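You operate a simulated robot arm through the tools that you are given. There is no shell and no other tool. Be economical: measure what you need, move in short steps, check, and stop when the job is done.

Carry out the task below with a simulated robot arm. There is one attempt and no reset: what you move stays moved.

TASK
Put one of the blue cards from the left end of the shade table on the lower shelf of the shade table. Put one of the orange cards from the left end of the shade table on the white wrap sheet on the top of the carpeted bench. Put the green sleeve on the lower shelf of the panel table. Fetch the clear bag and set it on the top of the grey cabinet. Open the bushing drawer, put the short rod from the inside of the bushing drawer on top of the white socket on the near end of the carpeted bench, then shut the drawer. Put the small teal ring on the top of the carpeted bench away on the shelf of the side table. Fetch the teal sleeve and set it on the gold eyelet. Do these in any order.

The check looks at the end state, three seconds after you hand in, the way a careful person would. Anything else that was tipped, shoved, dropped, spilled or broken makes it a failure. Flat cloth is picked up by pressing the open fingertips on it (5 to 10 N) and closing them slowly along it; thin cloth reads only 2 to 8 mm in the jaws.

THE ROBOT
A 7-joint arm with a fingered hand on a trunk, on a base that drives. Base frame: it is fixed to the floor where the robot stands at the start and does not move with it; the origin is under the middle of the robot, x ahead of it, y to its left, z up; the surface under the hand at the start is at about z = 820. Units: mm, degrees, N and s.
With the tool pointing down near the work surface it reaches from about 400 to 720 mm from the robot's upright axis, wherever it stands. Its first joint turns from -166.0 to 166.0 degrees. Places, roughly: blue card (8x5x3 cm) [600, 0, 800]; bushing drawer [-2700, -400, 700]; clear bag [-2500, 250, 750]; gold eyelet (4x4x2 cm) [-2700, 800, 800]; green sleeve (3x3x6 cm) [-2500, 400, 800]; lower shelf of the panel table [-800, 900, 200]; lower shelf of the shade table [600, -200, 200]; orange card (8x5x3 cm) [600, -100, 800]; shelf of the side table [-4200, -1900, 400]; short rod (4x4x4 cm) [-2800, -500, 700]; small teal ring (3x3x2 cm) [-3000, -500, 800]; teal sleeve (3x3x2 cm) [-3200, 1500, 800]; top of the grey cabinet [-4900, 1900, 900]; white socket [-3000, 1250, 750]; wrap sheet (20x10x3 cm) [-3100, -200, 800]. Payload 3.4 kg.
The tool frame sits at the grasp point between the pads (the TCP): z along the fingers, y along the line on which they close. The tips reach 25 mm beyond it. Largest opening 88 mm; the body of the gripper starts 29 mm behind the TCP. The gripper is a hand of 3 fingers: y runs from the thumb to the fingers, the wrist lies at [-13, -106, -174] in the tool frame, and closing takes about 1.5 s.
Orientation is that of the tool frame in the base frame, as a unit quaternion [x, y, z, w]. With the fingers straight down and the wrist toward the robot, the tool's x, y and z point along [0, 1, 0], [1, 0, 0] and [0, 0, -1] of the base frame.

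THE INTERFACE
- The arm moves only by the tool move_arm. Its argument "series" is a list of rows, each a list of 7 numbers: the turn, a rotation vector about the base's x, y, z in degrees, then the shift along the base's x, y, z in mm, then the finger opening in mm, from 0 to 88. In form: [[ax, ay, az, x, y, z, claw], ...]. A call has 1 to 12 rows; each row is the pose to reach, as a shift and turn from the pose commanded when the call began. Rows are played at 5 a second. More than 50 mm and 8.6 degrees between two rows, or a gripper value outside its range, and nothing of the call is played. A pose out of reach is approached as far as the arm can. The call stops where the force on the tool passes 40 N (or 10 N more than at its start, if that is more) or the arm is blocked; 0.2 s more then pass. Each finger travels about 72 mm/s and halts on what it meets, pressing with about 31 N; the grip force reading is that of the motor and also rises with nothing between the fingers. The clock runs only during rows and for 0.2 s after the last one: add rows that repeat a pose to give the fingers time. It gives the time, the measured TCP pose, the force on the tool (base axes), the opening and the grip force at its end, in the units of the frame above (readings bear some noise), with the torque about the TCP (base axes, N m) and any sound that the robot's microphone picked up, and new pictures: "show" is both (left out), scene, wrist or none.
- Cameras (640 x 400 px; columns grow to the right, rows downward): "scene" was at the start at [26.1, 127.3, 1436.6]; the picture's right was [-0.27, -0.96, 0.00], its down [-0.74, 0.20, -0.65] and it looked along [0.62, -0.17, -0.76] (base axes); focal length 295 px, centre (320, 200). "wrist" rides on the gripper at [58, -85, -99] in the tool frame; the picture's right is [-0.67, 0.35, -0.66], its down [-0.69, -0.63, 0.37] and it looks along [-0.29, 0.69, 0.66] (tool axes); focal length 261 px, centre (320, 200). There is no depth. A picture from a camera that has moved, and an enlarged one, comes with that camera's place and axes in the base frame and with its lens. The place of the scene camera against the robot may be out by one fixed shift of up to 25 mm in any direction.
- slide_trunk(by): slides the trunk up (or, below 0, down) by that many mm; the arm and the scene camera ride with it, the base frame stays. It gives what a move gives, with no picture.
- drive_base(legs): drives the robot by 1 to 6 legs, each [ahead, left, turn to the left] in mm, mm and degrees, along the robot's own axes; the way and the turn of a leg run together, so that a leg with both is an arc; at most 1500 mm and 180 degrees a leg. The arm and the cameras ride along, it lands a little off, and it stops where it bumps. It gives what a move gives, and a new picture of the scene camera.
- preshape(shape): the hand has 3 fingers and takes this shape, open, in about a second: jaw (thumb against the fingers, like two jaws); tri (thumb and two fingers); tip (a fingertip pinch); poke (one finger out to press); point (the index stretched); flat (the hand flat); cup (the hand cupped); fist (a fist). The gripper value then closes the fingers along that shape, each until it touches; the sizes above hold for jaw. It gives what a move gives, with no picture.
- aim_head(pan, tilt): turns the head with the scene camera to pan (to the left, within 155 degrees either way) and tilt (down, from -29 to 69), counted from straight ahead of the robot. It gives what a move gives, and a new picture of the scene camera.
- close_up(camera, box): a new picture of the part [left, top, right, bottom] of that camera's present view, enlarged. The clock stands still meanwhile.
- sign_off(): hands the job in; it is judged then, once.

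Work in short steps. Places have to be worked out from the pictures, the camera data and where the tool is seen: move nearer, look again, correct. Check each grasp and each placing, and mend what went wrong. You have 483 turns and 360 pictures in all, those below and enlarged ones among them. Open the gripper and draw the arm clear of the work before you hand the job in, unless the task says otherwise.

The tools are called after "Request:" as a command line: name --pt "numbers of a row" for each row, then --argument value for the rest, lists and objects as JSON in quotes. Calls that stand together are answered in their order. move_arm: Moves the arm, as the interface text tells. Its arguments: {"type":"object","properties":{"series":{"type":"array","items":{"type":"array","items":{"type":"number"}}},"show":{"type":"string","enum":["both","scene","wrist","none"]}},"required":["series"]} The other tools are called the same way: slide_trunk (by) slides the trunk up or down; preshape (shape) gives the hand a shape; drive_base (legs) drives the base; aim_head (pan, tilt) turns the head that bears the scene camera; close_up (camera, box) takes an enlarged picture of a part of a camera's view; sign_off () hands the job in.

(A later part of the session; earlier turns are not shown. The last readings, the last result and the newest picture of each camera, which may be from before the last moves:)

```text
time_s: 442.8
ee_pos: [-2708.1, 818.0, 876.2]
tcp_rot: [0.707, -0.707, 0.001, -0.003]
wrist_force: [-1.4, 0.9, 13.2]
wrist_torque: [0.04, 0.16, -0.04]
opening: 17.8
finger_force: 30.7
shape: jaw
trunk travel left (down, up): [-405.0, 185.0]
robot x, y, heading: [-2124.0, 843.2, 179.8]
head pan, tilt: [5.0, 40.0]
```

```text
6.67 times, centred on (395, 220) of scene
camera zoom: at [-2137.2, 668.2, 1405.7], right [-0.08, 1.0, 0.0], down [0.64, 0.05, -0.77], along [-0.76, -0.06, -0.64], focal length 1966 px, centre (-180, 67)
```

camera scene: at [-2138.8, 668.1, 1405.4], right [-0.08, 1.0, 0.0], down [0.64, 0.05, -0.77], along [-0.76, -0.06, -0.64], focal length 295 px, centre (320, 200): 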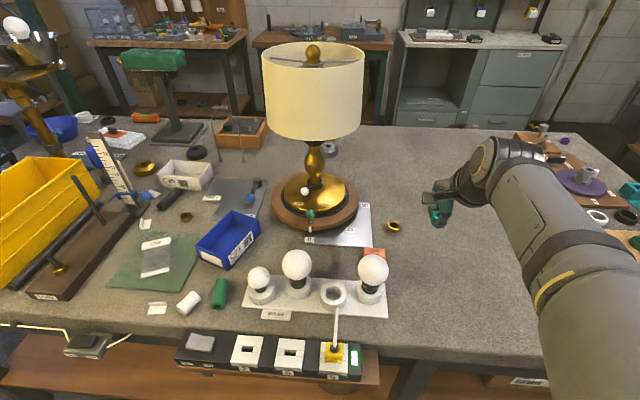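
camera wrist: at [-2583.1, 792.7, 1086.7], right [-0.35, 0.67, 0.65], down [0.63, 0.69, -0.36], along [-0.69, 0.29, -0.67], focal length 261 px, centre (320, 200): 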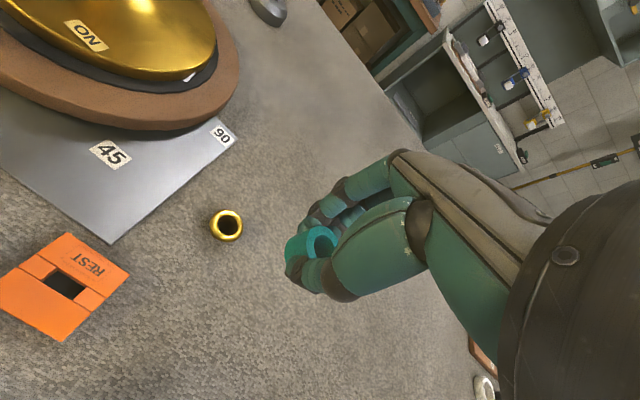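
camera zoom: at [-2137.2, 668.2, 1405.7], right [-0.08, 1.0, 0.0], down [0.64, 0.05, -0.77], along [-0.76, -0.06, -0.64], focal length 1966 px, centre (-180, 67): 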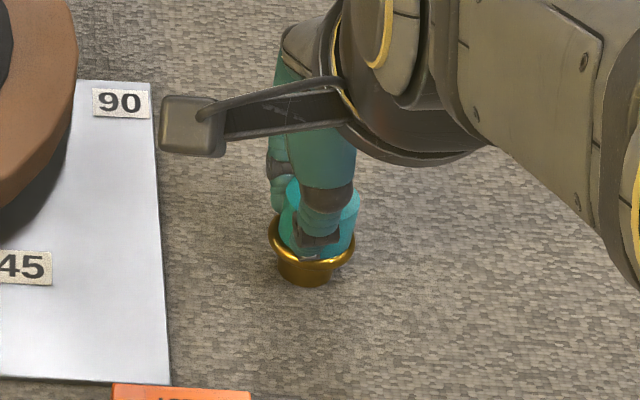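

The sleeve is resting on the eyelet. To keep the thumb from pressing the rim, I'll rise while opening.

Request:
move_arm --pt "0 0 0 0 0 3 16" --pt "0 0 0 0 0 4 20" --pt "0 0 0 0 0 8 26" --pt "0 0 0 0 0 14 32" --pt "0 0 0 0 0 22 40" --pt "0 0 0 0 0 40 50" --pt "0 0 0 0 0 75 55" --show "none"

Request:
close_up --camera "wrist" --box '[150, 150, 350, 350]'

Request:
close_up --camera "scene" --box '[360, 190, 430, 250]'

```text
time_s: 444.4
ee_pos: [-2708.0, 818.8, 948.5]
tcp_rot: [-0.706, 0.708, -0.004, 0.005]
wrist_force: [-0.1, 0.1, 0.6]
wrist_torque: [-0.01, -0.01, 0.0]
opening: 54.6
finger_force: 0.1
shape: jaw
trunk travel left (down, up): [-405.0, 185.0]
robot x, y, heading: [-2124.8, 842.9, 179.8]
head pan, tilt: [5.0, 40.0]
```

```text
2.00 times, centred on (250, 250) of wrist
camera zoom: at [-2624.3, 758.7, 1049.2], right [-0.35, 0.67, 0.65], down [0.63, 0.69, -0.36], along [-0.69, 0.29, -0.67], focal length 521 px, centre (460, 100)
```

zoom: 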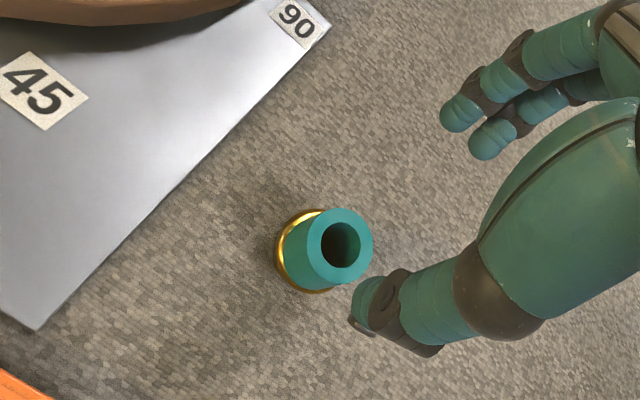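

```text
6.67 times, centred on (395, 220) of scene
camera zoom: at [-2138.5, 668.1, 1405.4], right [-0.08, 1.0, 0.0], down [0.64, 0.05, -0.77], along [-0.76, -0.06, -0.64], focal length 1966 px, centre (-180, 67)
```

zoom: 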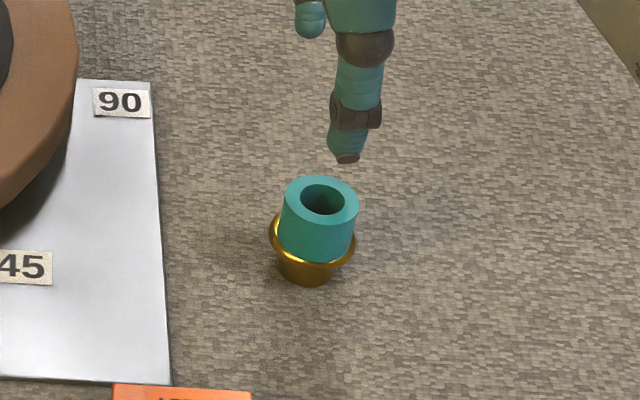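

The teal sleeve stands on the gold eyelet. Next is the green sleeve near [-2457, 417]: I'm retracting the arm high, backing off, and moving south.

Request:
move_arm --pt "0 0 0 15 0 35 60" --pt "0 0 0 40 5 70 60" --pt "0 0 0 75 10 100 60" --pt "0 0 0 110 15 120 60" --pt "0 0 0 150 20 130 60" --show "none"

Request:
drive_base --legs '[[-130, 0, 0], [0, 425, 0]]'

Request:
aim_head --pan -5 --tilt 50

```text
time_s: 445.6
ee_pos: [-2558.6, 838.8, 1080.4]
tcp_rot: [-0.707, 0.707, -0.003, 0.006]
wrist_force: [0.5, -0.4, 0.5]
wrist_torque: [-0.02, -0.03, -0.01]
opening: 59.7
finger_force: 0.1
shape: jaw
trunk travel left (down, up): [-405.0, 185.0]
robot x, y, heading: [-2122.8, 846.0, 179.8]
head pan, tilt: [5.0, 40.0]
```

```text
time_s: 449.0
ee_pos: [-2434.2, 421.8, 1080.2]
tcp_rot: [-0.706, 0.708, -0.003, 0.005]
wrist_force: [0.1, 0.3, 0.4]
wrist_torque: [0.01, 0.0, 0.04]
opening: 59.7
finger_force: 0.0
shape: jaw
trunk travel left (down, up): [-405.0, 185.0]
robot x, y, heading: [-2001.1, 425.5, 179.7]
head pan, tilt: [5.0, 40.0]
camera scene: at [-2013.6, 249.2, 1405.4], right [-0.08, 1.0, 0.0], down [0.64, 0.05, -0.77], along [-0.76, -0.06, -0.64], focal length 295 px, centre (320, 200)
```

scene: 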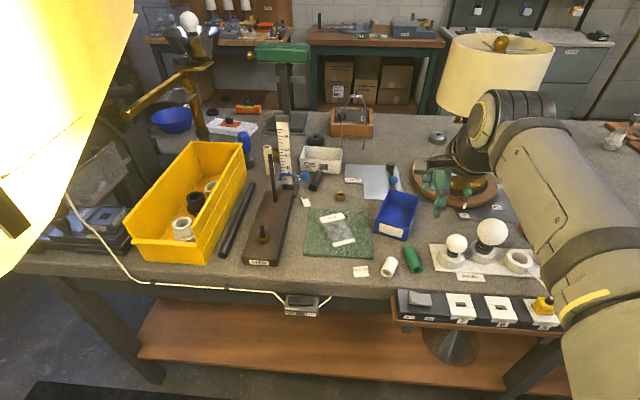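

```text
time_s: 449.7
ee_pos: [-2434.1, 420.5, 1079.5]
tcp_rot: [-0.707, 0.708, -0.003, 0.005]
wrist_force: [-0.1, 0.0, 0.6]
wrist_torque: [-0.02, 0.03, -0.03]
opening: 59.5
finger_force: 0.0
shape: jaw
trunk travel left (down, up): [-405.0, 185.0]
robot x, y, heading: [-1999.1, 426.7, 179.7]
head pan, tilt: [-5.0, 50.0]
camera scene: at [-2005.6, 263.3, 1391.3], right [0.09, 1.0, 0.0], down [0.76, -0.07, -0.64], along [-0.64, 0.06, -0.77], focal length 295 px, centre (320, 200)
```

scene: 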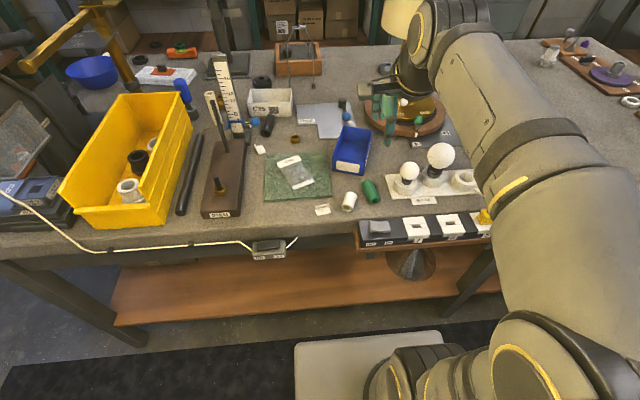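

The green sleeve is near [-2460, 426], lying roughly along x, with a white sleeve beside it. I'm lowering for a wrist view.

Request:
move_arm --pt "0 0 0 0 5 -35 60" --pt "0 0 0 0 10 -70 60" --pt "0 0 0 5 15 -100 60" --pt "0 0 0 5 15 -100 60" --show "wrist"

```text
time_s: 450.7
ee_pos: [-2428.4, 435.1, 980.5]
tcp_rot: [-0.706, 0.708, -0.002, 0.004]
wrist_force: [0.1, -0.4, -0.1]
wrist_torque: [-0.04, -0.02, -0.01]
opening: 59.8
finger_force: 0.1
shape: jaw
trunk travel left (down, up): [-405.0, 185.0]
robot x, y, heading: [-2000.1, 427.2, 180.0]
head pan, tilt: [-5.0, 50.0]
camera wrist: at [-2345.7, 375.7, 1081.1], right [-0.35, 0.67, 0.65], down [0.63, 0.69, -0.36], along [-0.69, 0.29, -0.67], focal length 261 px, centre (320, 200)
```

wrist: 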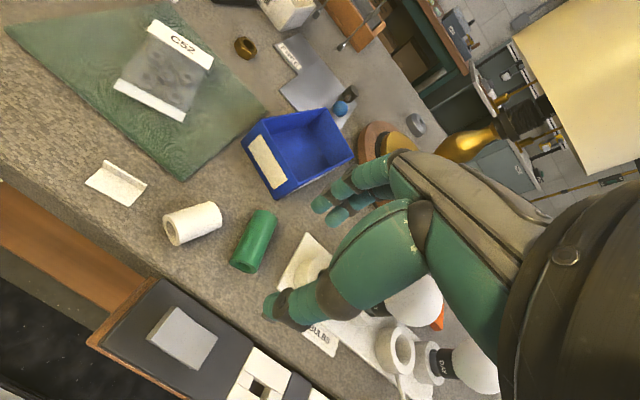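

The green sleeve's centre is at [-2482, 435], axis about 10° off x, with the white one close on its south side. I'll turn the hand so the single thumb goes on the south side, gripping nearer the west half.

Request:
move_arm --pt "0 0 -8 -6 0 -4 60" --pt "0 0 -16 -12 0 -8 60" --pt "0 0 -24 -18 0 -12 58" --pt "0 0 -32 -24 0 -16 56" --pt "0 0 -40 -30 0 -20 54" --pt "0 0 -48 -36 0 -26 52" --pt "0 0 -56 -42 0 -32 50" --pt "0 0 -64 -50 0 -40 50" --pt "0 0 -72 -58 0 -50 50" --pt "0 0 -80 -63 -1 -60 50" --pt "0 0 -80 -63 -1 -75 50" --show "none"

Request:
close_up --camera "wrist" --box '[180, 130, 400, 350]'

```text
time_s: 453.1
ee_pos: [-2493.0, 434.8, 906.1]
tcp_rot: [-0.085, 0.996, -0.006, 0.002]
wrist_force: [0.3, 1.0, 1.4]
wrist_torque: [0.0, 0.0, -0.02]
opening: 50.6
finger_force: 0.1
shape: jaw
trunk travel left (down, up): [-405.0, 185.0]
robot x, y, heading: [-1998.5, 422.1, 179.7]
head pan, tilt: [-5.0, 50.0]
```

```text
1.82 times, centred on (290, 240) of wrist
camera zoom: at [-2537.0, 340.0, 1005.8], right [0.6, 0.46, 0.65], down [0.78, -0.51, -0.36], along [0.17, 0.73, -0.67], focal length 474 px, centre (374, 127)
```

zoom: 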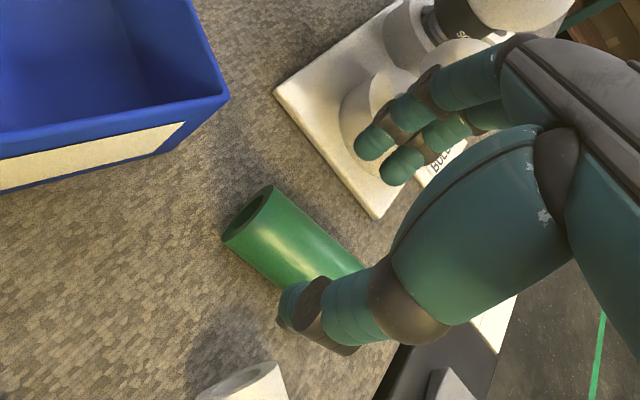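

It's aligned. I'm narrowing to 44 mm (bulb board close on the north) and descending to z≈860.

Request:
move_arm --pt "0 0 0 0 -1 -12 44" --pt "0 0 0 0 -1 -25 44" --pt "0 0 0 0 -1 -36 44" --pt "0 0 0 0 -1 -44 44" --pt "0 0 0 0 -1 -46 44" --show "none"

Request:
close_up --camera "wrist" --box '[180, 130, 400, 350]'

```text
time_s: 454.3
ee_pos: [-2492.2, 433.6, 859.7]
tcp_rot: [-0.086, 0.996, -0.005, 0.002]
wrist_force: [0.5, 0.5, -0.5]
wrist_torque: [-0.04, 0.01, 0.01]
opening: 44.1
finger_force: 0.0
shape: jaw
trunk travel left (down, up): [-405.0, 185.0]
robot x, y, heading: [-1999.0, 422.0, 179.7]
head pan, tilt: [-5.0, 50.0]
```

```text
1.82 times, centred on (290, 240) of wrist
camera zoom: at [-2536.0, 339.9, 959.0], right [0.6, 0.46, 0.66], down [0.79, -0.51, -0.36], along [0.17, 0.73, -0.67], focal length 474 px, centre (374, 127)
```

zoom: 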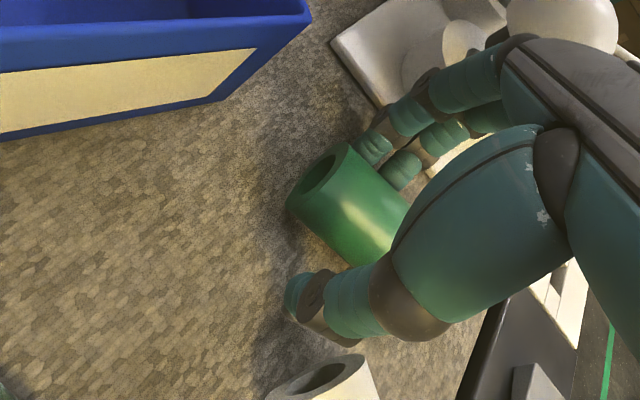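

The sleeve is straddled. I'm closing and lifting.

Request:
move_arm --pt "0 0 0 0 0 0 38" --pt "0 0 0 0 0 0 32" --pt "0 0 0 0 0 0 26" --pt "0 0 0 0 0 0 18" --pt "0 0 0 0 0 0 12" --pt "0 0 0 0 0 0 10" --pt "0 0 0 0 0 8 8" --pt "0 0 0 0 0 30 8" --pt "0 0 0 0 0 70 8" --pt "0 0 0 0 0 115 8" --pt "0 0 0 0 0 155 8" --show "wrist"

```text
time_s: 456.7
ee_pos: [-2494.0, 435.3, 1012.6]
tcp_rot: [-0.086, 0.996, -0.005, 0.003]
wrist_force: [0.3, 0.2, 0.3]
wrist_torque: [-0.03, 0.02, -0.04]
opening: 21.8
finger_force: 30.8
shape: jaw
trunk travel left (down, up): [-405.0, 185.0]
robot x, y, heading: [-1996.8, 426.8, 179.6]
head pan, tilt: [-5.0, 50.0]
camera wrist: at [-2538.2, 341.3, 1112.7], right [0.6, 0.46, 0.66], down [0.79, -0.51, -0.36], along [0.17, 0.73, -0.67], focal length 261 px, centre (320, 200)
```

wrist: 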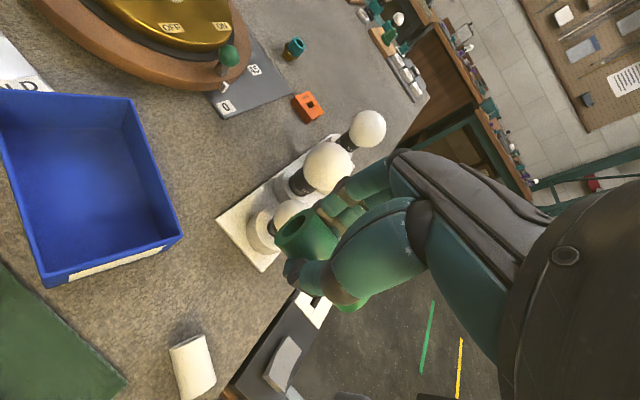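

The green sleeve is held. I'm backing away and going round toward the south end of the panel table, well clear of the bin.

Request:
drive_base --legs '[[-400, 0, 0], [0, 0, -90], [-330, 0, 0]]'

Request:
move_arm --pt "0 0 8 0 0 0 8" --pt "0 0 16 0 0 0 8" --pt "0 0 24 0 -5 0 8" --pt "0 0 32 0 -10 0 8" --pt "0 0 40 0 -15 0 8" --pt "0 0 48 0 -20 0 8" --pt "0 0 56 0 -30 0 8" --pt "0 0 64 0 -40 0 8" --pt "0 0 72 0 -50 0 8" --pt "0 0 80 0 -60 0 8" --show "none"

Request:
aim_head --pan -50 --tilt 35

```text
time_s: 464.5
ee_pos: [-1595.2, 644.6, 1010.4]
tcp_rot: [0.638, 0.77, -0.008, -0.001]
wrist_force: [0.4, -0.8, -0.6]
wrist_torque: [0.02, 0.01, -0.01]
opening: 21.6
finger_force: 31.3
shape: jaw
trunk travel left (down, up): [-405.0, 185.0]
robot x, y, heading: [-1597.4, 143.9, 90.7]
head pan, tilt: [-5.0, 50.0]
stopped in leg 3: the robot was blocked; the commanded pose is now the measured one
camera scene: at [-1735.0, 155.6, 1390.7], right [0.99, -0.1, 0.0], down [-0.08, -0.77, -0.63], along [0.07, 0.63, -0.78], focal length 295 px, centre (320, 200)
```

scene: 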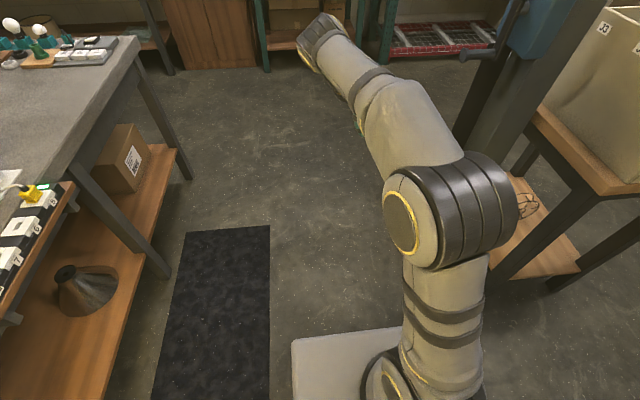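

```text
time_s: 466.7
ee_pos: [-1595.7, 581.5, 1013.1]
tcp_rot: [-0.007, 1.0, -0.005, 0.003]
wrist_force: [0.1, -0.5, -0.4]
wrist_torque: [-0.01, 0.02, -0.01]
opening: 21.3
finger_force: 31.0
shape: jaw
trunk travel left (down, up): [-405.0, 185.0]
robot x, y, heading: [-1599.8, 146.0, 90.9]
head pan, tilt: [-5.0, 50.0]
```

```text
time_s: 467.8
ee_pos: [-1588.9, 589.3, 1008.9]
tcp_rot: [-0.008, 1.0, -0.009, -0.001]
wrist_force: [-0.2, 0.0, 0.6]
wrist_torque: [0.0, 0.0, -0.03]
opening: 21.5
finger_force: 31.4
shape: jaw
trunk travel left (down, up): [-405.0, 185.0]
robot x, y, heading: [-1598.7, 146.6, 91.1]
head pan, tilt: [-50.0, 35.0]
camera scene: at [-1672.7, 147.8, 1412.5], right [0.71, -0.7, 0.0], down [-0.42, -0.43, -0.8], along [0.56, 0.57, -0.59], focal length 295 px, centre (320, 200)
```

scene: 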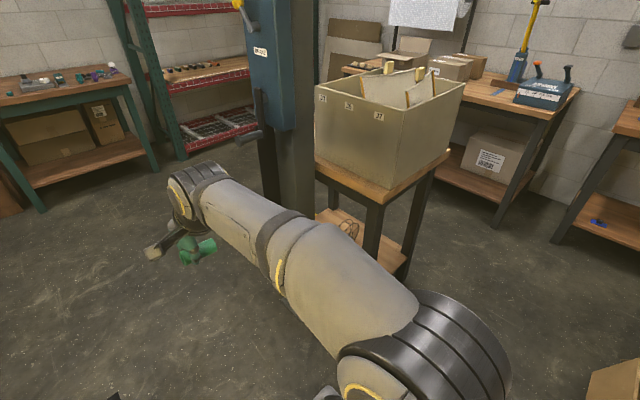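

Blocked behind at y≈144, possibly by the hanging shade near the head. I'm looking back before doing anything else.

Request:
aim_head --pan 140 --tilt 10

Request:
aim_head --pan -140 --tilt 40

```text
time_s: 470.6
ee_pos: [-1613.4, 587.6, 1007.7]
tcp_rot: [-0.006, 1.0, -0.01, 0.011]
wrist_force: [-0.4, 0.0, 0.3]
wrist_torque: [0.02, 0.0, 0.0]
opening: 21.4
finger_force: 31.1
shape: jaw
trunk travel left (down, up): [-405.0, 185.0]
robot x, y, heading: [-1596.2, 146.7, 90.5]
head pan, tilt: [140.0, 10.0]
camera scene: at [-1835.8, 151.0, 1442.0], right [0.7, 0.72, 0.01], down [0.19, -0.18, -0.96], along [-0.69, 0.67, -0.27], focal length 295 px, centre (320, 200)
```

scene: 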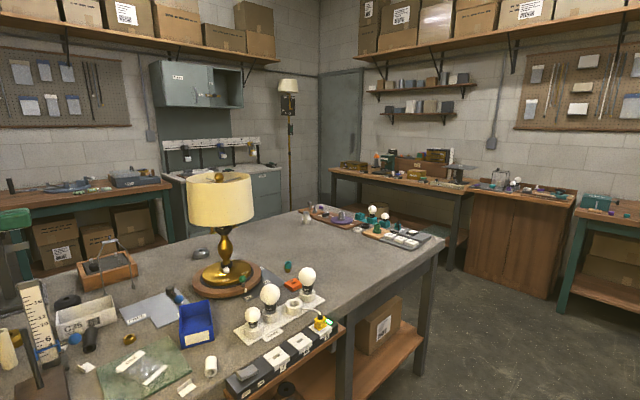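

```text
time_s: 474.5
ee_pos: [-1594.6, 581.4, 1012.2]
tcp_rot: [-0.007, 1.0, -0.006, 0.001]
wrist_force: [0.5, 0.5, 0.0]
wrist_torque: [-0.02, -0.01, 0.0]
opening: 21.4
finger_force: 30.6
shape: jaw
trunk travel left (down, up): [-405.0, 185.0]
robot x, y, heading: [-1597.7, 144.8, 90.6]
head pan, tilt: [-140.0, 40.0]
camera scene: at [-1683.9, 12.9, 1405.6], right [-0.74, -0.67, 0.0], down [-0.44, 0.48, -0.76], along [0.51, -0.56, -0.65], focal length 295 px, centre (320, 200)
```

scene: 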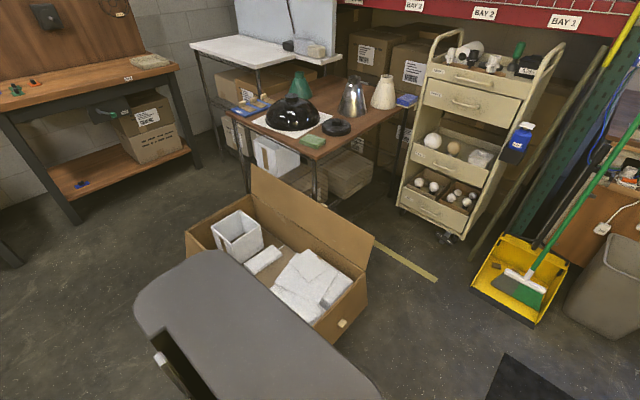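

The view suggests the head/torso touched the hanging shade behind-left. I'm moving forward 200 mm away from it, then inspecting the shade.

Request:
drive_base --legs '[[200, 0, 0]]'

Request:
aim_head --pan 150 --tilt 5

```text
time_s: 476.1
ee_pos: [-1599.5, 781.4, 1012.3]
tcp_rot: [-0.007, 1.0, -0.005, 0.002]
wrist_force: [-0.9, 0.7, -0.4]
wrist_torque: [0.01, -0.01, 0.0]
opening: 21.7
finger_force: 30.9
shape: jaw
trunk travel left (down, up): [-405.0, 185.0]
robot x, y, heading: [-1597.1, 345.9, 90.8]
head pan, tilt: [-140.0, 40.0]
camera scene: at [-1691.9, 209.4, 1405.5], right [-0.76, -0.65, 0.0], down [-0.42, 0.49, -0.77], along [0.5, -0.58, -0.64], focal length 295 px, centre (320, 200)
```

scene: 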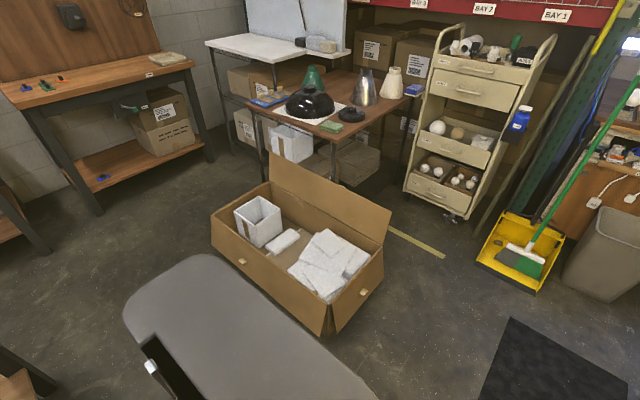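

```text
time_s: 480.1
ee_pos: [-1599.8, 780.6, 1013.6]
tcp_rot: [-0.006, 1.0, -0.005, 0.003]
wrist_force: [0.3, 0.5, -1.3]
wrist_torque: [-0.01, 0.01, 0.03]
opening: 21.4
finger_force: 30.8
shape: jaw
trunk travel left (down, up): [-405.0, 185.0]
robot x, y, heading: [-1600.5, 344.4, 90.7]
head pan, tilt: [150.0, 5.0]
camera scene: at [-1792.3, 193.7, 1461.2], right [-0.87, 0.49, 0.0], down [0.04, 0.08, -1.0], along [-0.49, -0.87, -0.09], focal length 295 px, centre (320, 200)
```

scene: 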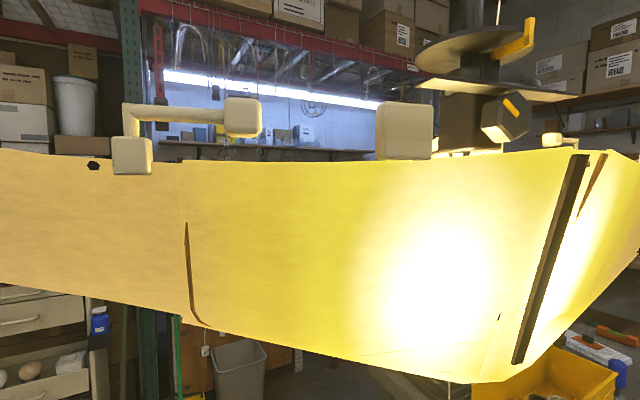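

The shade spans about z 1150–1500 just south-west of here; I'll keep clear of it. I'm lowering the trunk, then going east and to the south end of the panel table.

Request:
slide_trunk --by -400

Request:
drive_base --legs '[[0, -350, -0.7], [-230, 0, 0], [0, -460, 0]]'

Request:
aim_head --pan 0 --tilt 25

```text
time_s: 483.9
ee_pos: [-1599.7, 781.6, 612.9]
tcp_rot: [-0.006, 1.0, -0.005, 0.002]
wrist_force: [-0.1, -0.3, -0.4]
wrist_torque: [0.0, -0.01, 0.02]
opening: 21.8
finger_force: 30.7
shape: jaw
trunk travel left (down, up): [-5.0, 585.0]
robot x, y, heading: [-1604.4, 349.5, 90.6]
head pan, tilt: [150.0, 5.0]
```

```text
time_s: 489.8
ee_pos: [-790.4, 550.7, 612.8]
tcp_rot: [-0.001, 1.0, -0.006, 0.002]
wrist_force: [0.1, -0.7, -0.5]
wrist_torque: [0.0, 0.02, -0.01]
opening: 21.6
finger_force: 30.9
shape: jaw
trunk travel left (down, up): [-5.0, 585.0]
robot x, y, heading: [-799.0, 115.2, 90.2]
head pan, tilt: [150.0, 5.0]
camera scene: at [-990.7, -33.4, 1061.2], right [-0.87, 0.5, 0.0], down [0.04, 0.08, -1.0], along [-0.5, -0.86, -0.09], focal length 295 px, centre (320, 200)
```

scene: 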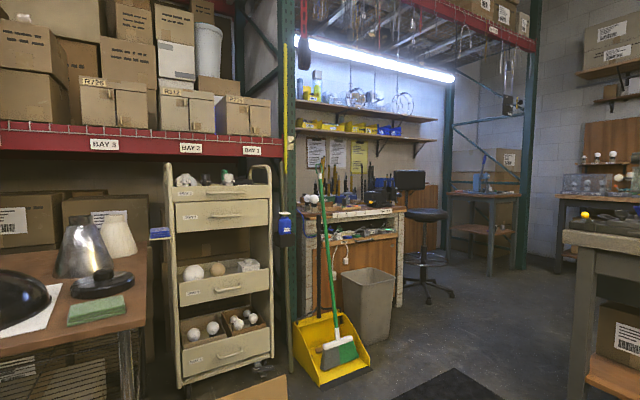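

```text
time_s: 492.2
ee_pos: [-791.0, 552.1, 612.3]
tcp_rot: [-0.001, 1.0, -0.005, 0.002]
wrist_force: [0.1, -0.1, -1.2]
wrist_torque: [0.0, -0.02, -0.01]
opening: 21.5
finger_force: 30.7
shape: jaw
trunk travel left (down, up): [-5.0, 585.0]
robot x, y, heading: [-798.7, 111.4, 89.9]
head pan, tilt: [0.0, 25.0]
camera scene: at [-944.7, 138.2, 1028.8], right [1.0, 0.0, 0.0], down [0.0, -0.42, -0.91], along [0.0, 0.91, -0.42], focal length 295 px, centre (320, 200)
```

scene: 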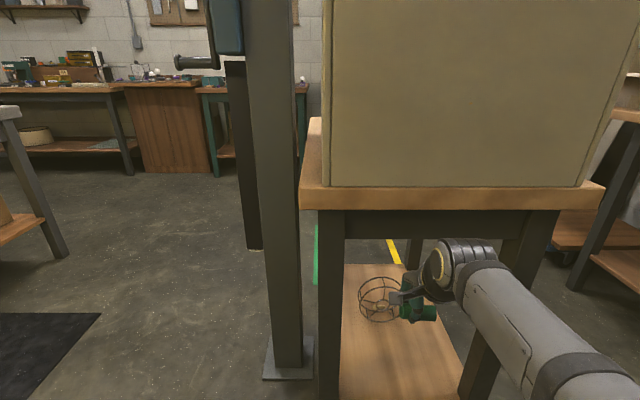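

The shelf's front part is free, with a wire cage further back. My target is about [-716, 710]. I'm lowering the hand in front of the table first.

Request:
move_arm --pt "0 0 0 12 -5 -40 8" --pt "0 0 0 24 -10 -80 8" --pt "0 0 0 36 -15 -120 8" --pt "0 0 0 48 -15 -160 8" --pt "0 0 0 60 -15 -200 8" --pt "0 0 0 75 -15 -240 8" --pt "0 0 0 75 -15 -270 8" --pt "0 0 0 75 -15 -270 8" --show "wrist"

Request:
drive_base --legs '[[70, 0, 0]]'

```text
time_s: 494.0
ee_pos: [-713.7, 536.1, 341.4]
tcp_rot: [0.0, 1.0, -0.005, 0.001]
wrist_force: [0.3, 0.2, -0.7]
wrist_torque: [0.01, 0.02, 0.0]
opening: 20.5
finger_force: 31.1
shape: jaw
trunk travel left (down, up): [-5.0, 585.0]
robot x, y, heading: [-797.0, 113.9, 90.1]
head pan, tilt: [0.0, 25.0]
camera wrist: at [-773.1, 451.1, 441.8], right [0.67, 0.36, 0.65], down [0.69, -0.63, -0.36], along [0.29, 0.69, -0.67], focal length 261 px, centre (320, 200)
```

wrist: 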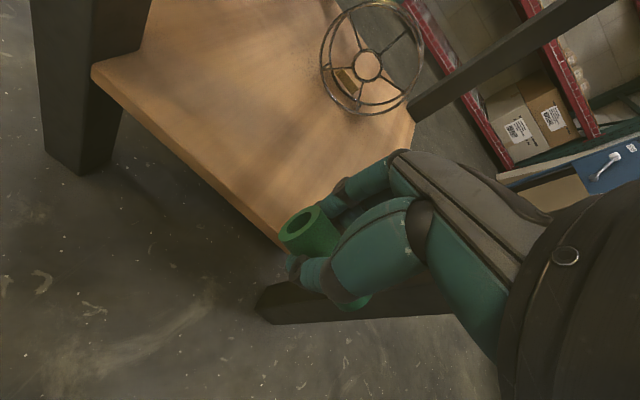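

```text
time_s: 495.0
ee_pos: [-714.8, 607.2, 341.7]
tcp_rot: [-0.001, 1.0, -0.006, 0.003]
wrist_force: [0.4, 0.1, -0.7]
wrist_torque: [0.02, 0.02, -0.01]
opening: 20.5
finger_force: 30.9
shape: jaw
trunk travel left (down, up): [-5.0, 585.0]
robot x, y, heading: [-797.6, 184.7, 90.0]
head pan, tilt: [0.0, 25.0]
camera scene: at [-944.6, 208.7, 1028.8], right [1.0, 0.0, 0.0], down [0.0, -0.42, -0.91], along [0.0, 0.91, -0.42], focal length 295 px, centre (320, 200)
```

scene: 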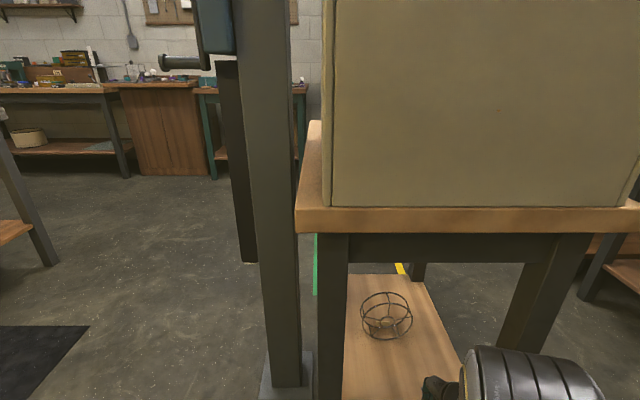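

The shelf front edge is at y≈609. I'm moving in 95 mm and lowering to z≈255.

Request:
move_arm --pt "0 0 0 -5 25 -10 8" --pt "0 0 0 -10 50 -20 8" --pt "0 0 0 -15 75 -30 8" --pt "0 0 0 -20 95 -45 8" --pt "0 0 0 -20 95 -65 8" --pt "0 0 0 -20 95 -85 8" --pt "0 0 0 -20 95 -85 8" --show "wrist"

```text
time_s: 496.6
ee_pos: [-734.2, 703.0, 256.5]
tcp_rot: [-0.001, 1.0, -0.005, 0.002]
wrist_force: [-0.5, 0.6, 0.2]
wrist_torque: [0.04, 0.0, -0.05]
opening: 20.6
finger_force: 31.0
shape: jaw
trunk travel left (down, up): [-5.0, 585.0]
robot x, y, heading: [-795.9, 187.7, 90.1]
head pan, tilt: [0.0, 25.0]
camera wrist: at [-792.7, 617.1, 357.0], right [0.67, 0.36, 0.65], down [0.69, -0.63, -0.36], along [0.29, 0.69, -0.67], focal length 261 px, centre (320, 200)
```

wrist: 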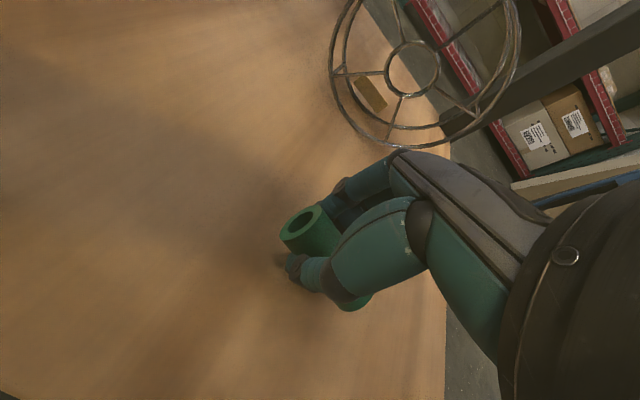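

I'm lowering in small steps to contact.

Request:
move_arm --pt "0 0 0 0 0 -4 8" --pt "0 0 0 0 0 -8 8" --pt "0 0 0 0 0 -12 8" --pt "0 0 0 0 0 -15 8" --pt "0 0 0 0 0 -18 8" --show "none"

```text
time_s: 497.8
ee_pos: [-733.5, 705.6, 243.5]
tcp_rot: [0.001, 1.0, 0.001, 0.001]
wrist_force: [-1.3, -4.6, 24.0]
wrist_torque: [-0.32, 0.13, -0.01]
opening: 21.2
finger_force: 31.4
shape: jaw
trunk travel left (down, up): [-5.0, 585.0]
robot x, y, heading: [-800.4, 185.0, 90.1]
head pan, tilt: [0.0, 25.0]
stopped in row 5: the force on the tool passed its limit at 42 N (the readings are from after the stop); the commanded pose is now the measured one
```

Contact at z≈243. I'm easing up slightly and opening slowly.

Request:
move_arm --pt "0 0 0 0 -1 2 18" --pt "0 0 0 0 -1 2 24" --pt "0 0 0 0 -1 3 32" --pt "0 0 0 0 -1 5 40" --pt "0 0 0 0 -1 8 50" --pt "0 0 0 0 -1 30 56" --pt "0 0 0 0 -1 70 60" --show "wrist"

```text
time_s: 499.4
ee_pos: [-733.8, 702.5, 310.9]
tcp_rot: [0.0, 1.0, -0.001, 0.003]
wrist_force: [-0.6, -0.6, -0.2]
wrist_torque: [0.0, -0.02, 0.03]
opening: 59.6
finger_force: 0.0
shape: jaw
trunk travel left (down, up): [-5.0, 585.0]
robot x, y, heading: [-798.2, 185.1, 90.1]
head pan, tilt: [0.0, 25.0]
camera wrist: at [-792.5, 617.1, 409.8], right [0.67, 0.35, 0.66], down [0.69, -0.63, -0.36], along [0.29, 0.69, -0.66], focal length 261 px, centre (320, 200)
```

wrist: 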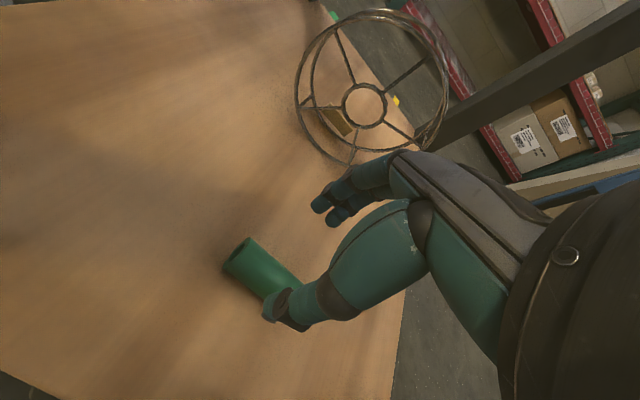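

The green sleeve rests on the shelf. I'm backing out and checking it.

Request:
drive_base --legs '[[-190, 0, 0]]'

Request:
close_up --camera "scene" --box '[330, 250, 500, 400]'

Request:
move_arm --pt "0 0 0 0 -10 40 60" --pt "0 0 0 -10 -20 80 60" --pt "0 0 0 -20 -30 120 60" --pt "0 0 0 -30 -40 160 60" --pt "0 0 0 -40 -50 200 60" --pt "0 0 0 -50 -60 240 60" --pt "0 0 0 -60 -70 270 60" --show "none"

```text
time_s: 501.1
ee_pos: [-733.3, 526.2, 310.9]
tcp_rot: [0.0, 1.0, -0.001, 0.001]
wrist_force: [0.1, 0.2, -0.8]
wrist_torque: [0.04, 0.02, -0.04]
opening: 59.6
finger_force: 0.2
shape: jaw
trunk travel left (down, up): [-5.0, 585.0]
robot x, y, heading: [-796.0, 11.0, 89.9]
head pan, tilt: [0.0, 25.0]
stopped in leg 1: the robot was blocked; the commanded pose is now the measured one
camera scene: at [-944.8, 31.1, 1028.8], right [1.0, 0.0, 0.0], down [0.0, -0.42, -0.91], along [0.0, 0.91, -0.42], focal length 295 px, centre (320, 200)
```

scene: 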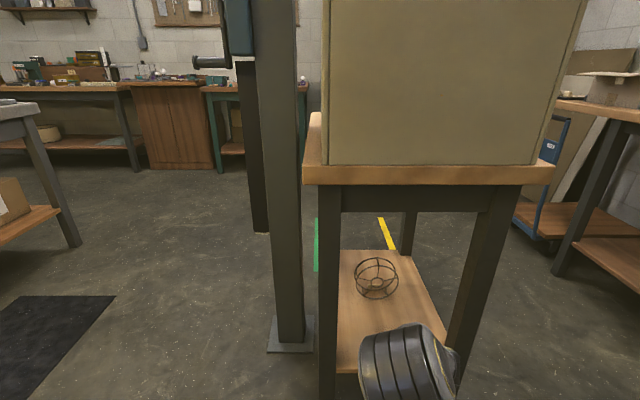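

```text
2.67 times, centred on (415, 325) of scene
camera zoom: at [-944.8, 31.1, 1028.8], right [1.0, 0.0, 0.0], down [0.0, -0.42, -0.91], along [0.0, 0.91, -0.42], focal length 786 px, centre (67, -133)
```

zoom: 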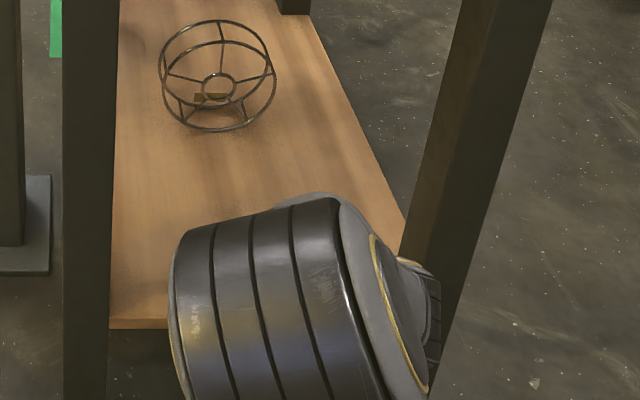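

```text
time_s: 502.8
ee_pos: [-794.1, 453.3, 583.5]
tcp_rot: [0.001, 1.0, -0.001, 0.002]
wrist_force: [-0.2, -0.6, 0.0]
wrist_torque: [-0.03, -0.01, 0.0]
opening: 59.7
finger_force: 0.0
shape: jaw
trunk travel left (down, up): [-5.0, 585.0]
robot x, y, heading: [-797.7, 10.4, 90.3]
head pan, tilt: [0.0, 25.0]
```

The rear just touched the carton, so I'm stepping forward a little and checking the shelf.

Request:
drive_base --legs '[[40, 0, 0]]'

Request:
close_up --camera "scene" --box '[320, 250, 500, 400]'

Request:
aim_head --pan 150 --tilt 40

```text
time_s: 503.6
ee_pos: [-793.9, 494.2, 583.9]
tcp_rot: [0.0, 1.0, -0.002, 0.001]
wrist_force: [0.5, 0.2, -0.5]
wrist_torque: [0.0, 0.0, -0.02]
opening: 59.5
finger_force: 0.0
shape: jaw
trunk travel left (down, up): [-5.0, 585.0]
robot x, y, heading: [-798.2, 49.3, 90.2]
head pan, tilt: [0.0, 25.0]
camera scene: at [-944.8, 70.8, 1028.8], right [1.0, 0.0, 0.0], down [0.0, -0.42, -0.91], along [0.0, 0.91, -0.42], focal length 295 px, centre (320, 200)
```

scene: 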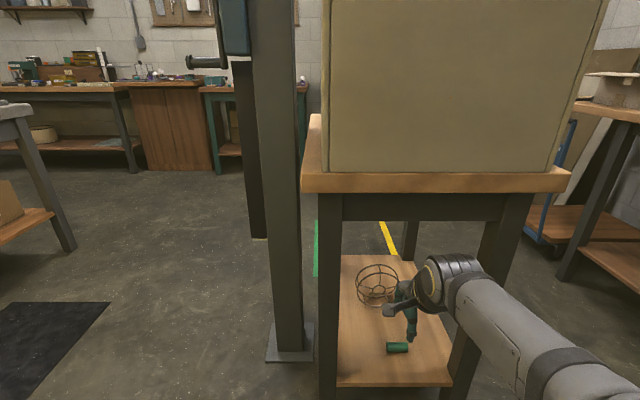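

```text
2.67 times, centred on (410, 325) of scene
camera zoom: at [-944.8, 70.8, 1028.8], right [1.0, 0.0, 0.0], down [0.0, -0.42, -0.91], along [0.0, 0.91, -0.42], focal length 786 px, centre (80, -133)
```

zoom: 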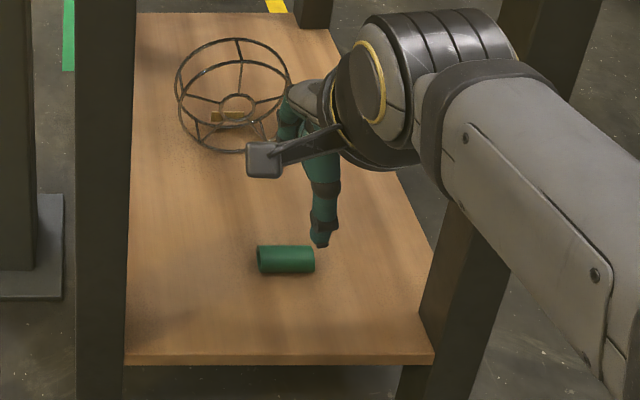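

```text
time_s: 506.0
ee_pos: [-794.4, 494.7, 582.9]
tcp_rot: [0.0, 1.0, -0.002, 0.002]
wrist_force: [0.6, 0.5, -0.1]
wrist_torque: [0.02, -0.01, -0.02]
opening: 59.7
finger_force: 0.0
shape: jaw
trunk travel left (down, up): [-5.0, 585.0]
robot x, y, heading: [-798.7, 47.7, 89.8]
head pan, tilt: [150.0, 40.0]
camera scene: at [-987.5, -94.9, 1005.4], right [-0.87, 0.5, 0.0], down [0.32, 0.56, -0.77], along [-0.38, -0.66, -0.64], focal length 295 px, centre (320, 200)
```

scene: 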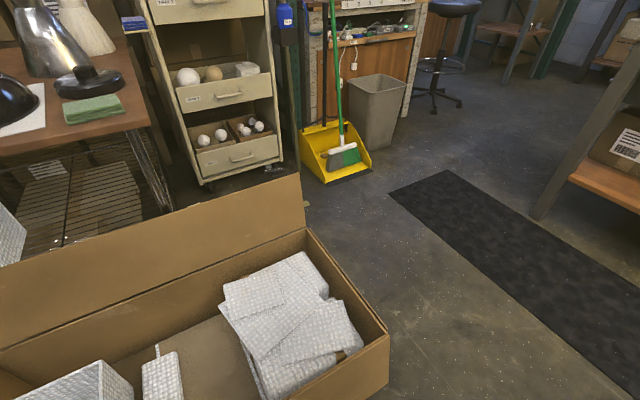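

The sleeve is fine on the shelf and the carton is intact. Now the clear bag: I'm going back west (trunk low, under the shade), then facing the bench at y≈420.

Request:
drive_base --legs '[[0, 800, 0], [0, 0, 90], [0, -380, 0]]'

Request:
slide_trunk --by 400

Request:
drive_base --legs '[[370, 0, 0]]'

Request:
aim_head --pan 5 --tilt 50

```text
time_s: 516.0
ee_pos: [-2019.9, 457.7, 583.0]
tcp_rot: [-0.699, 0.715, 0.0, 0.003]
wrist_force: [0.0, -0.1, 0.5]
wrist_torque: [0.01, -0.01, 0.02]
opening: 59.8
finger_force: 0.0
shape: jaw
trunk travel left (down, up): [-5.0, 585.0]
robot x, y, heading: [-1572.2, 441.3, 178.3]
head pan, tilt: [150.0, 40.0]
camera scene: at [-1434.7, 228.0, 1005.4], right [-0.52, -0.85, 0.0], down [-0.55, 0.34, -0.77], along [0.65, -0.4, -0.64], focal length 295 px, centre (320, 200)
```

scene: 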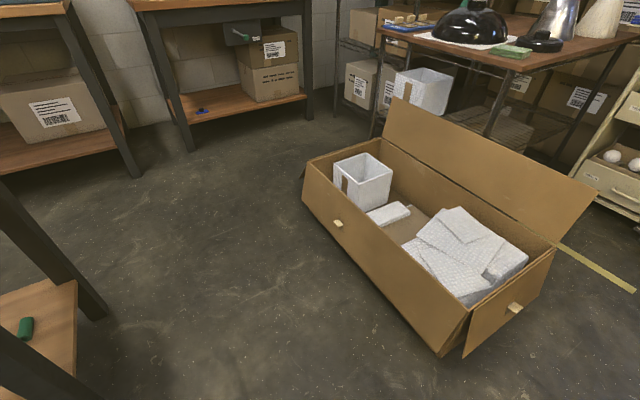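

```text
time_s: 519.9
ee_pos: [-2019.9, 457.9, 982.2]
tcp_rot: [-0.698, 0.716, -0.001, 0.002]
wrist_force: [-0.2, 0.3, -0.3]
wrist_torque: [-0.02, -0.02, 0.0]
opening: 60.0
finger_force: 0.0
shape: jaw
trunk travel left (down, up): [-405.0, 185.0]
robot x, y, heading: [-1573.3, 442.4, 178.4]
head pan, tilt: [150.0, 40.0]
```

```text
time_s: 522.2
ee_pos: [-2390.0, 466.5, 983.2]
tcp_rot: [-0.698, 0.716, 0.0, 0.002]
wrist_force: [-0.6, -0.8, -0.6]
wrist_torque: [-0.01, -0.01, 0.05]
opening: 59.6
finger_force: 0.0
shape: jaw
trunk travel left (down, up): [-405.0, 185.0]
robot x, y, heading: [-1945.5, 450.9, 178.6]
head pan, tilt: [150.0, 40.0]
camera scene: at [-1803.5, 237.4, 1405.4], right [-0.52, -0.85, 0.0], down [-0.55, 0.34, -0.77], along [0.65, -0.4, -0.64], focal length 295 px, centre (320, 200)
```

scene: 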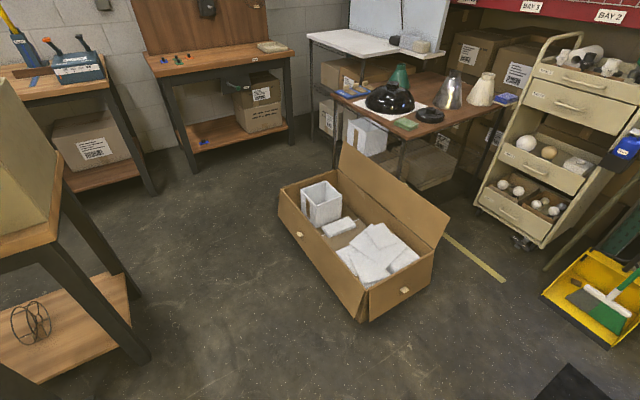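

```text
time_s: 524.5
ee_pos: [-2389.2, 466.2, 983.7]
tcp_rot: [-0.699, 0.715, 0.0, 0.003]
wrist_force: [-0.6, -0.5, 0.2]
wrist_torque: [-0.04, 0.0, -0.04]
opening: 59.7
finger_force: 0.2
shape: jaw
trunk travel left (down, up): [-405.0, 185.0]
robot x, y, heading: [-1945.0, 451.4, 178.5]
head pan, tilt: [5.0, 50.0]
camera scene: at [-1952.8, 277.0, 1391.3], right [-0.06, 1.0, 0.0], down [0.76, 0.05, -0.64], along [-0.64, -0.04, -0.77], focal length 295 px, centre (320, 200)
```

scene: 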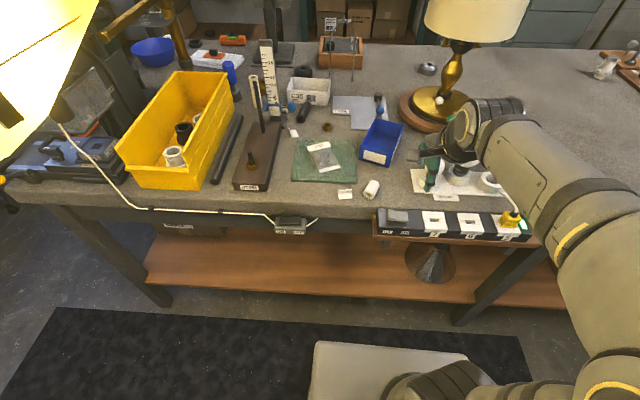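

Request:
close_up --camera "scene" --box '[270, 110, 390, 210]'

```text
4.00 times, centred on (330, 160) of scene
camera zoom: at [-1952.8, 277.0, 1391.3], right [-0.06, 1.0, 0.0], down [0.76, 0.05, -0.64], along [-0.64, -0.04, -0.77], focal length 1179 px, centre (280, 360)
```

zoom: 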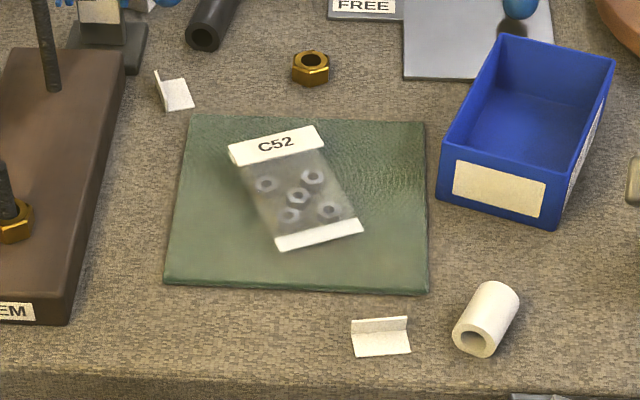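

The clear bag (C52, with nuts) lies on a green mat at about [-2532, 245], roughly 56×90 mm. I'm moving the hand above it.

Request:
move_arm --pt "0 0 0 -18 -34 0 60" --pt "0 0 0 -36 -68 0 60" --pt "0 0 0 -54 -102 0 60" --pt "0 0 0 -72 -136 0 60" --pt "0 0 0 -90 -170 0 60" --pt "0 0 0 -108 -204 0 60" --pt "0 0 0 -115 -216 0 60" --show "wrist"

Request:
close_up --camera "wrist" --box '[160, 150, 340, 310]'

```text
time_s: 526.1
ee_pos: [-2505.6, 249.8, 984.1]
tcp_rot: [-0.699, 0.715, -0.001, 0.002]
wrist_force: [-0.2, -0.6, 0.7]
wrist_torque: [-0.01, -0.03, 0.02]
opening: 59.6
finger_force: 0.0
shape: jaw
trunk travel left (down, up): [-405.0, 185.0]
robot x, y, heading: [-1943.7, 451.4, 178.4]
head pan, tilt: [5.0, 50.0]
camera wrist: at [-2422.7, 186.6, 1083.6], right [-0.33, 0.68, 0.66], down [0.65, 0.67, -0.36], along [-0.68, 0.3, -0.66], focal length 261 px, centre (320, 200)
```

wrist: 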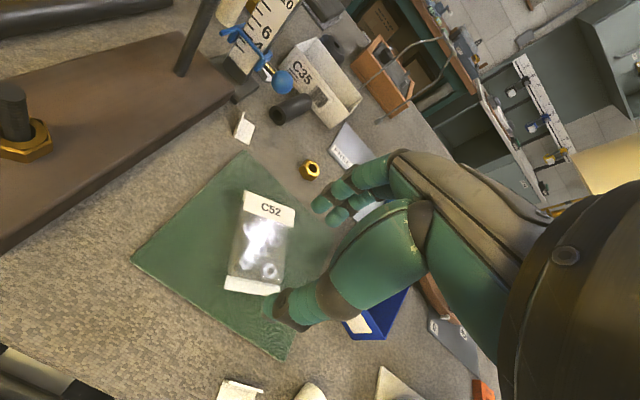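

```text
2.50 times, centred on (250, 230) of wrist
camera zoom: at [-2422.7, 186.6, 1083.6], right [-0.33, 0.68, 0.66], down [0.65, 0.67, -0.36], along [-0.68, 0.3, -0.66], focal length 652 px, centre (495, 125)
```

zoom: 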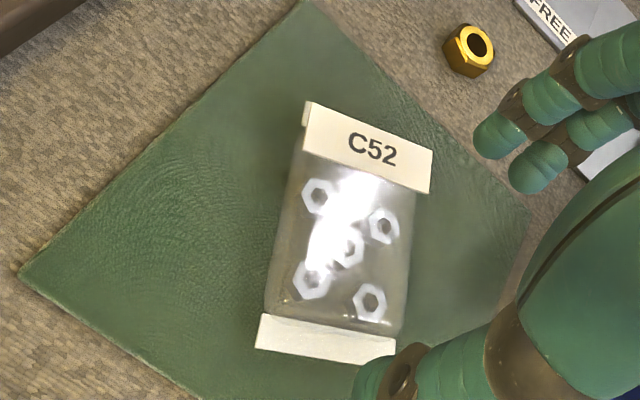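

The bag's centre is at about [-2561, 258], its long axis about 21° from x, width about 62 mm. I'm rotating -67° so the hand closes across its width.

Request:
move_arm --pt "0 0 -8 -7 1 -5 66" --pt "0 0 -16 -14 2 -10 70" --pt "0 0 -24 -21 3 -15 76" --pt "0 0 -32 -28 4 -20 80" --pt "0 0 -40 -35 5 -25 80" --pt "0 0 -48 -42 6 -35 80" --pt "0 0 -56 -49 7 -45 80" --pt "0 0 -64 -54 8 -55 80" --pt "0 0 -67 -55 8 -65 80" --pt "0 0 -67 -55 8 -75 80" --show "wrist"

Request:
close_up --camera "wrist" --box '[160, 130, 360, 330]'

```text
time_s: 528.3
ee_pos: [-2536.4, 270.8, 903.7]
tcp_rot: [-0.187, 0.982, -0.002, 0.002]
wrist_force: [-0.2, -0.5, 0.8]
wrist_torque: [-0.01, 0.0, 0.0]
opening: 79.7
finger_force: 0.1
shape: jaw
out of reach, approached as far as the arm can: row 7, 8, 9, 10
trunk travel left (down, up): [-405.0, 185.0]
robot x, y, heading: [-1945.1, 448.8, 178.2]
head pan, tilt: [5.0, 50.0]
camera wrist: at [-2560.4, 168.9, 1003.3], right [0.49, 0.57, 0.66], down [0.87, -0.33, -0.36], along [0.01, 0.75, -0.66], focal length 261 px, centre (320, 200)
```

wrist: 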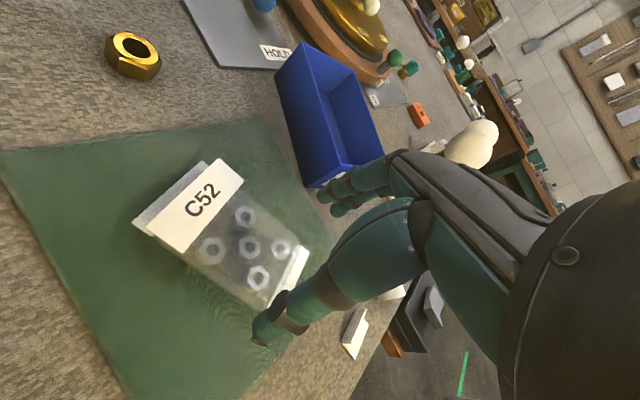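

```text
2.00 times, centred on (260, 230) of wrist
camera zoom: at [-2560.4, 168.9, 1003.3], right [0.49, 0.57, 0.66], down [0.87, -0.33, -0.36], along [0.01, 0.75, -0.66], focal length 521 px, centre (440, 140)
```

zoom: 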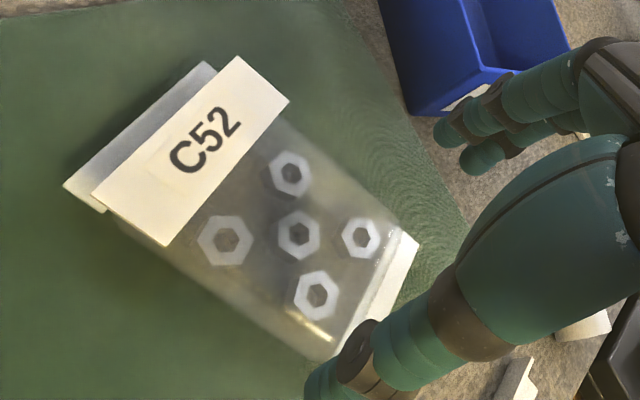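

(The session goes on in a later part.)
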